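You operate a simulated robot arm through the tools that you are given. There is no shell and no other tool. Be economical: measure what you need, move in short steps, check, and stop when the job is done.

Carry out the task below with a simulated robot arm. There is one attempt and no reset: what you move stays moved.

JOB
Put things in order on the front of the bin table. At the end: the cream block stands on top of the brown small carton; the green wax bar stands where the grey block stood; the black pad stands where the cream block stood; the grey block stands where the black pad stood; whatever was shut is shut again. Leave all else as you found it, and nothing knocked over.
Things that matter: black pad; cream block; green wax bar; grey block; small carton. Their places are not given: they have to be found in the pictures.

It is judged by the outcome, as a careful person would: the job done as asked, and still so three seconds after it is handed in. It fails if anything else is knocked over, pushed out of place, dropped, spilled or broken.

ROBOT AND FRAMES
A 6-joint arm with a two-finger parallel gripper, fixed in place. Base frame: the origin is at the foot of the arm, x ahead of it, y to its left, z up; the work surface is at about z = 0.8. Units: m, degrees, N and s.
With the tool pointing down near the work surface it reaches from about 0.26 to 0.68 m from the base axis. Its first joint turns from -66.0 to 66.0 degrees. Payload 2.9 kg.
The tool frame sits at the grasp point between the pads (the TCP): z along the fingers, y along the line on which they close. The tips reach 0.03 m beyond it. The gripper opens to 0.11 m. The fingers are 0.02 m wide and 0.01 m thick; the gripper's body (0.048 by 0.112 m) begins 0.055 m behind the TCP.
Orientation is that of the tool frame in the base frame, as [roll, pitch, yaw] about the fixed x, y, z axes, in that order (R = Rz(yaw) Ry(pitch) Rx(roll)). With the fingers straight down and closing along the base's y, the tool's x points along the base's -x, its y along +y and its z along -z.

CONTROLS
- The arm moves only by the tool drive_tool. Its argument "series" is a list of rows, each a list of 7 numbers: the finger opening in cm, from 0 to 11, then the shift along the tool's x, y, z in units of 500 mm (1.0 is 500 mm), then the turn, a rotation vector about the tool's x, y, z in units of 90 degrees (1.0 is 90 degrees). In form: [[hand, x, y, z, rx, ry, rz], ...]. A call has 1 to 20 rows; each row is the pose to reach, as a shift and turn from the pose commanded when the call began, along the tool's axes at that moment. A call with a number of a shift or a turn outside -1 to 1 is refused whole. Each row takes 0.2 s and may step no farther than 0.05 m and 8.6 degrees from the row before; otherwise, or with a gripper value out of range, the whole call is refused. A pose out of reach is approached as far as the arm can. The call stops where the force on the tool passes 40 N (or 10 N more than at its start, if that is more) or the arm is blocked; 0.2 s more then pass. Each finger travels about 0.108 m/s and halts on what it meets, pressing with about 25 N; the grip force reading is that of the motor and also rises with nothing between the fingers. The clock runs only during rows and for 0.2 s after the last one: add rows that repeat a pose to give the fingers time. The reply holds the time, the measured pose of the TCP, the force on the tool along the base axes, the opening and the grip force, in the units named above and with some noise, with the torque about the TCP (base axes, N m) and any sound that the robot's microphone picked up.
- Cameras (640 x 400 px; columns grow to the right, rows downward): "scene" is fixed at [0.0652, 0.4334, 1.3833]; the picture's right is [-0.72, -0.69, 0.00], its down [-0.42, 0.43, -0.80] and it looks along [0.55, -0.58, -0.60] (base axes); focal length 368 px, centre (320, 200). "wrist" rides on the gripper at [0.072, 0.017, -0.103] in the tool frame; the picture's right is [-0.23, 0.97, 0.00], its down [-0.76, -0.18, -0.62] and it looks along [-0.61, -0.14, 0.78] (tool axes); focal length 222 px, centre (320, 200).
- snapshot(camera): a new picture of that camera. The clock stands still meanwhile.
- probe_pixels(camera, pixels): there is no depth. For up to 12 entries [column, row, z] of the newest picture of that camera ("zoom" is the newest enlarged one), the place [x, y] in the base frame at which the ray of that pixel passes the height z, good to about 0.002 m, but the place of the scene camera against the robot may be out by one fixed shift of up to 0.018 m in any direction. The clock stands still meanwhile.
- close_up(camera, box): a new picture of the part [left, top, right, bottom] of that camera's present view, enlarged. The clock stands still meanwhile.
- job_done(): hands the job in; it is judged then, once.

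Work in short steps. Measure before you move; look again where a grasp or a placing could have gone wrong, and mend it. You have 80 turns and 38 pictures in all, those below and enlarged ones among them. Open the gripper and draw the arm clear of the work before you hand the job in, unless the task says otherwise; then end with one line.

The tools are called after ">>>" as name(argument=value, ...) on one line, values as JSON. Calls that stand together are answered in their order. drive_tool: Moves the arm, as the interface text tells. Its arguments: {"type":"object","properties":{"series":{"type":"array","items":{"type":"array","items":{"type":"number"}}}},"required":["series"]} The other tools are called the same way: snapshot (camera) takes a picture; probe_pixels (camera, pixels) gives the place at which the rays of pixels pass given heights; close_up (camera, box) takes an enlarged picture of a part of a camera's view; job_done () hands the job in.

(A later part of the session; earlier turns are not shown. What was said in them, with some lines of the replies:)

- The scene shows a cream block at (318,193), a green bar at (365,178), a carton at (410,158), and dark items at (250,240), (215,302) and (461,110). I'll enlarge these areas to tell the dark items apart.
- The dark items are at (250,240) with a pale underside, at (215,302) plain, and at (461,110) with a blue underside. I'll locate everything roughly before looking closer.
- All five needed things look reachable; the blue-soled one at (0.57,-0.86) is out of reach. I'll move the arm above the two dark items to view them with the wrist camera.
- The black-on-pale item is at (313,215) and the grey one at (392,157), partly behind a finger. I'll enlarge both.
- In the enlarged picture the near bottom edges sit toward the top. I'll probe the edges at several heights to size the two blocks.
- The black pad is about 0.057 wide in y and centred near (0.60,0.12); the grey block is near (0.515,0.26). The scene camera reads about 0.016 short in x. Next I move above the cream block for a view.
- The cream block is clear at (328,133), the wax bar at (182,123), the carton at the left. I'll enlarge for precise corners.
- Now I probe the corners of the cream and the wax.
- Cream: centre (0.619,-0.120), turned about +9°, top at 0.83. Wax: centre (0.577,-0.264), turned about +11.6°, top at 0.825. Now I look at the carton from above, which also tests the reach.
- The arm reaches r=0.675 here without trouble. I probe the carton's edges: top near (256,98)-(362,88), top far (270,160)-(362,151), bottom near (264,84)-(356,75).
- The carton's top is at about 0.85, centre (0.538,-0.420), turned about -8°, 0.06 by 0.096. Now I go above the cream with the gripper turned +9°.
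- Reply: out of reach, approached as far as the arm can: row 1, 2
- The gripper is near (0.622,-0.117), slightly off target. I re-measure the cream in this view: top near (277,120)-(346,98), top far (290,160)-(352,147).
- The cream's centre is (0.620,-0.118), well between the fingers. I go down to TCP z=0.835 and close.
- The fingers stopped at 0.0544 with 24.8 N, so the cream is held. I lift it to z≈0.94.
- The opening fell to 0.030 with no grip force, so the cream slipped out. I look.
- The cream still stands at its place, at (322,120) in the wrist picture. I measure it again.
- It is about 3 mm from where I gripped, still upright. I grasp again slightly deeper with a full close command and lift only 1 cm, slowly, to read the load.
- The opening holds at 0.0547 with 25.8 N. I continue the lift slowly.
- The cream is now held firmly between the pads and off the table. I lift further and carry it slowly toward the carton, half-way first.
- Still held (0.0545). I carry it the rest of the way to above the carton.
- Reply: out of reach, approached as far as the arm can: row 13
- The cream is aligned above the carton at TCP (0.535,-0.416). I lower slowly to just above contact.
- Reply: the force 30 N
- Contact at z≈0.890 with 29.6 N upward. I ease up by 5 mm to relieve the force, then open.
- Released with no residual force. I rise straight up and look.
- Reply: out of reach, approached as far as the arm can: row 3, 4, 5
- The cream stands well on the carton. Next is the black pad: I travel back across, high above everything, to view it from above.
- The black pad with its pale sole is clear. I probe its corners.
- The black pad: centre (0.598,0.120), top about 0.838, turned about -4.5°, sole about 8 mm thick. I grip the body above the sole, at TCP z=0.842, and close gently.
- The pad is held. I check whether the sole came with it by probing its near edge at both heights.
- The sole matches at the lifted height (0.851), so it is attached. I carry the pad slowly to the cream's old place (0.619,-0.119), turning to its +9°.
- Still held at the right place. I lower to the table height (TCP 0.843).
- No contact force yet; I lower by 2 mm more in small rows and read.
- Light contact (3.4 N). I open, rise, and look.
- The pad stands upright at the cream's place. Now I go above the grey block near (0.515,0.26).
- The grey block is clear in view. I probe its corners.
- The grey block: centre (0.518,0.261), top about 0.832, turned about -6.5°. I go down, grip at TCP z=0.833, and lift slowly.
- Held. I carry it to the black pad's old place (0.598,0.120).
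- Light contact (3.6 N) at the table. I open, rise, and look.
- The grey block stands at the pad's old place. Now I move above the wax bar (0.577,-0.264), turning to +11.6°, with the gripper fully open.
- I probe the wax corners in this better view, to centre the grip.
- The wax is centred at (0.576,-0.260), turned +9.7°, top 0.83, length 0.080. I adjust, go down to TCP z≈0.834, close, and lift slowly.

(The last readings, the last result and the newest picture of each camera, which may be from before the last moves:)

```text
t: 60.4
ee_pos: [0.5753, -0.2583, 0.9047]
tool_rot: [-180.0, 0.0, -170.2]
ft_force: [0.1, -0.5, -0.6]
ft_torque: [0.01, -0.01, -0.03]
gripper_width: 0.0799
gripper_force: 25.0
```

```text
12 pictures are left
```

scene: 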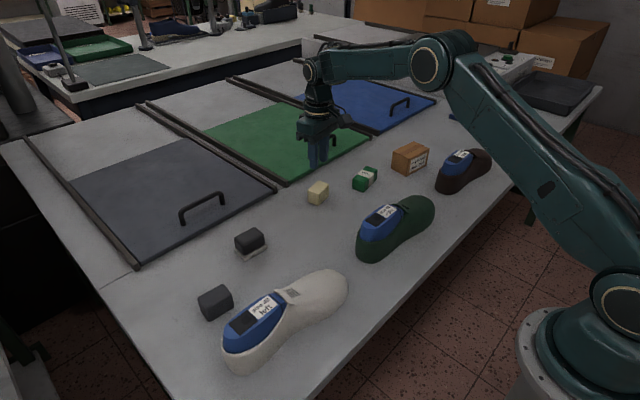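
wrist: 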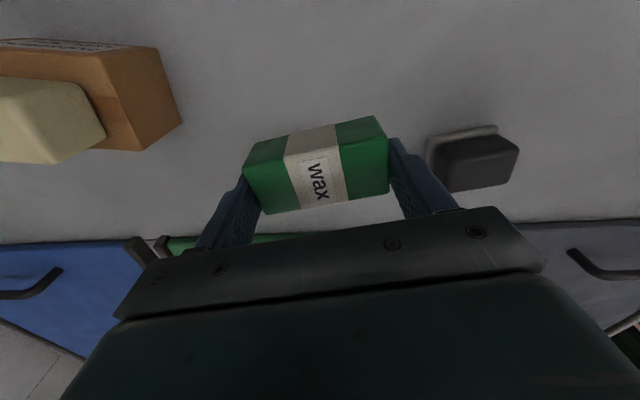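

Held level. I carry it slowly toward the grey block's old place, first half, 3 cm higher to clear the pad.

>>> drive_tool(series=[[0, 0, 0, -0.02, 0, 0, 0], [0, 0, 0, -0.04, 0, 0, 0], [0, 0, 0.01, -0.06, 0, 0, 0], [0, -0.001, 0.03, -0.06, 0, 0, 0.004], [0, -0.003, 0.06, -0.06, 0, 0, 0.01], [0, -0.006, 0.095, -0.06, 0, 0, 0.016], [0, -0.008, 0.13, -0.06, 0, 0, 0.022], [0, -0.01, 0.165, -0.06, 0, 0, 0.028], [0, -0.012, 0.2, -0.06, 0, 0, 0.034], [0, -0.014, 0.235, -0.06, 0, 0, 0.04], [0, -0.016, 0.27, -0.06, 0, 0, 0.046], [0, -0.018, 0.305, -0.06, 0, 0, 0.052], [0, -0.02, 0.34, -0.06, 0, 0, 0.058], [0, -0.022, 0.375, -0.06, 0, 0, 0.064], [0, -0.024, 0.41, -0.06, 0, 0, 0.07], [0, -0.026, 0.445, -0.06, 0, 0, 0.076], [0, -0.028, 0.48, -0.06, 0, 0, 0.082], [0, -0.03, 0.505, -0.06, 0, 0, 0.088], [0, -0.031, 0.522, -0.06, 0, 0, 0.09], [0, -0.031, 0.522, -0.06, 0, 0, 0.09]])

```text
t: 64.6
ee_pos: [0.5494, 0.0031, 0.9347]
tool_rot: [-180.0, 0.0, -178.3]
ft_force: [0.3, 0.2, -0.3]
ft_torque: [0.02, -0.02, -0.02]
gripper_width: 0.08
gripper_force: 24.7
```

Still held (0.080). Second half, to above (0.518,0.261).

>>> drive_tool(series=[[0, 0.001, 0.01, 0, 0, 0, 0.002], [0, 0.003, 0.035, 0, 0, 0, 0.006], [0, 0.006, 0.07, 0, 0, 0, 0.012], [0, 0.009, 0.105, 0, 0, 0, 0.018], [0, 0.012, 0.14, 0, 0, 0, 0.024], [0, 0.015, 0.175, 0, 0, 0, 0.03], [0, 0.018, 0.21, 0, 0, 0, 0.036], [0, 0.021, 0.245, 0, 0, 0, 0.042], [0, 0.024, 0.28, 0, 0, 0, 0.048], [0, 0.027, 0.315, 0, 0, 0, 0.054], [0, 0.03, 0.35, 0, 0, 0, 0.06], [0, 0.033, 0.385, 0, 0, 0, 0.066], [0, 0.036, 0.42, 0, 0, 0, 0.072], [0, 0.039, 0.455, 0, 0, 0, 0.078], [0, 0.042, 0.49, 0, 0, 0, 0.084], [0, 0.044, 0.51, 0, 0, 0, 0.089], [0, 0.0446, 0.5196, 0, 0, 0, 0.091], [0, 0.0446, 0.5196, 0, 0, 0, 0.091]])

>>> snapshot(camera="wrist")

```text
t: 68.4
ee_pos: [0.5177, 0.2622, 0.9371]
tool_rot: [180.0, 0.0, 173.5]
ft_force: [-0.3, -0.2, 0.0]
ft_torque: [0.01, -0.03, -0.03]
gripper_width: 0.0794
gripper_force: 25.0
```

```text
11 pictures are left
```

wrist: 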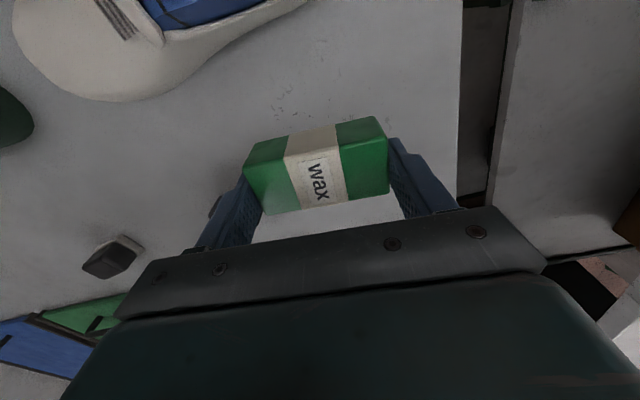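

The wax is level above the free place, with table all round. I lower it to TCP z≈0.836.

>>> drive_tool(series=[[0, 0, 0, 0.03, 0, 0, 0], [0, 0, 0, 0.06, 0, 0, 0], [0, 0, 0, 0.09, 0, 0, 0], [0, 0, 0, 0.12, 0, 0, 0], [0, 0, 0, 0.15, 0, 0, 0], [0, 0, 0, 0.175, 0, 0, 0], [0, 0, 0, 0.19, 0, 0, 0], [0, 0, 0, 0.198, 0, 0, 0], [0, 0, 0, 0.198, 0, 0, 0]])

>>> drive_tool(series=[[0, 0, 0, 0.001, 0, 0, 0], [0, 0, 0, 0.002, 0, 0, 0]])

```text
t: 70.4
ee_pos: [0.5178, 0.2596, 0.8372]
tool_rot: [-180.0, 0.1, 173.5]
ft_force: [0.2, 0.4, -1.9]
ft_torque: [-0.02, 0.0, 0.01]
gripper_width: 0.0795
gripper_force: 25.0
```

```text
t: 71.0
ee_pos: [0.5178, 0.2592, 0.8361]
tool_rot: [-180.0, 0.0, 173.6]
ft_force: [-0.9, -1.2, -1.3]
ft_torque: [0.0, -0.02, -0.01]
gripper_width: 0.0794
gripper_force: 25.2
```

No contact yet. I lower by 2 mm more in small rows.

>>> drive_tool(series=[[0, 0, 0, 0.002, 0, 0, 0], [0, 0, 0, 0.004, 0, 0, 0], [0, 0, 0, 0.004, 0, 0, 0]])

```text
t: 71.8
ee_pos: [0.5191, 0.2589, 0.8359]
tool_rot: [180.0, -0.1, 173.5]
ft_force: [-3.5, -2.1, 8.5]
ft_torque: [-0.2, 0.17, -0.05]
gripper_width: 0.0794
gripper_force: 25.1
```

Contact (8.5 N). I open, rise clear, and check the whole scene.

>>> drive_tool(series=[[9, 0, 0, 0, 0, 0, 0], [11, 0, 0, 0, 0, 0, 0], [11, 0, 0, 0, 0, 0, 0], [11, 0, 0, -0.05, 0, 0, 0], [11, 0, 0, -0.12, 0, 0, 0], [11, 0, 0, -0.21, 0, 0, 0], [11, 0, 0, -0.3, 0, 0, 0], [11, 0, 0, -0.39, 0, 0, 0], [11, 0, 0, -0.48, 0, 0, 0], [11, 0.08, 0, -0.5, 0, 0, 0], [11, 0.16, 0, -0.5, 0, 0, 0], [11, 0.16, 0, -0.5, 0, 0, 0]])

>>> snapshot(camera="scene")

>>> snapshot(camera="wrist")

```text
t: 74.4
ee_pos: [0.4385, 0.2705, 1.0819]
tool_rot: [180.0, 0.0, 173.5]
ft_force: [0.1, 0.0, -1.2]
ft_torque: [0.0, -0.01, 0.0]
gripper_width: 0.11
gripper_force: 0.0
```

```text
10 pictures are left
```

scene: 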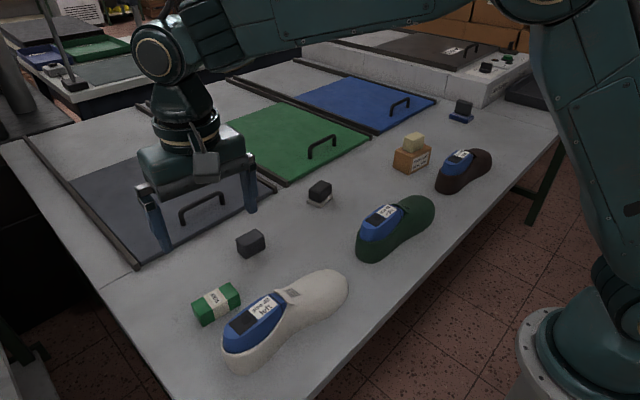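

```text
9 pictures are left
```

wrist: 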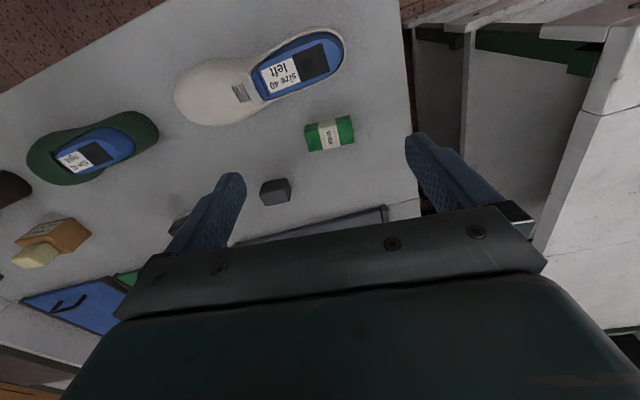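

All is in order: the cream is on the carton (412,150), the black pad at (320,192), the grey block at (250,242) and the wax at (216,303). The lids and shoes are unchanged and the arm is clear and open, so I hand in.

>>> job_done()

```text
The job is handed in.
```

The job is handed in: the cream block stands on the carton, the black pad, grey block and green wax bar stand in their new places, and nothing was knocked over. The cream slipped once at the first lift but stayed upright, and the second grasp held. No lid was opened.
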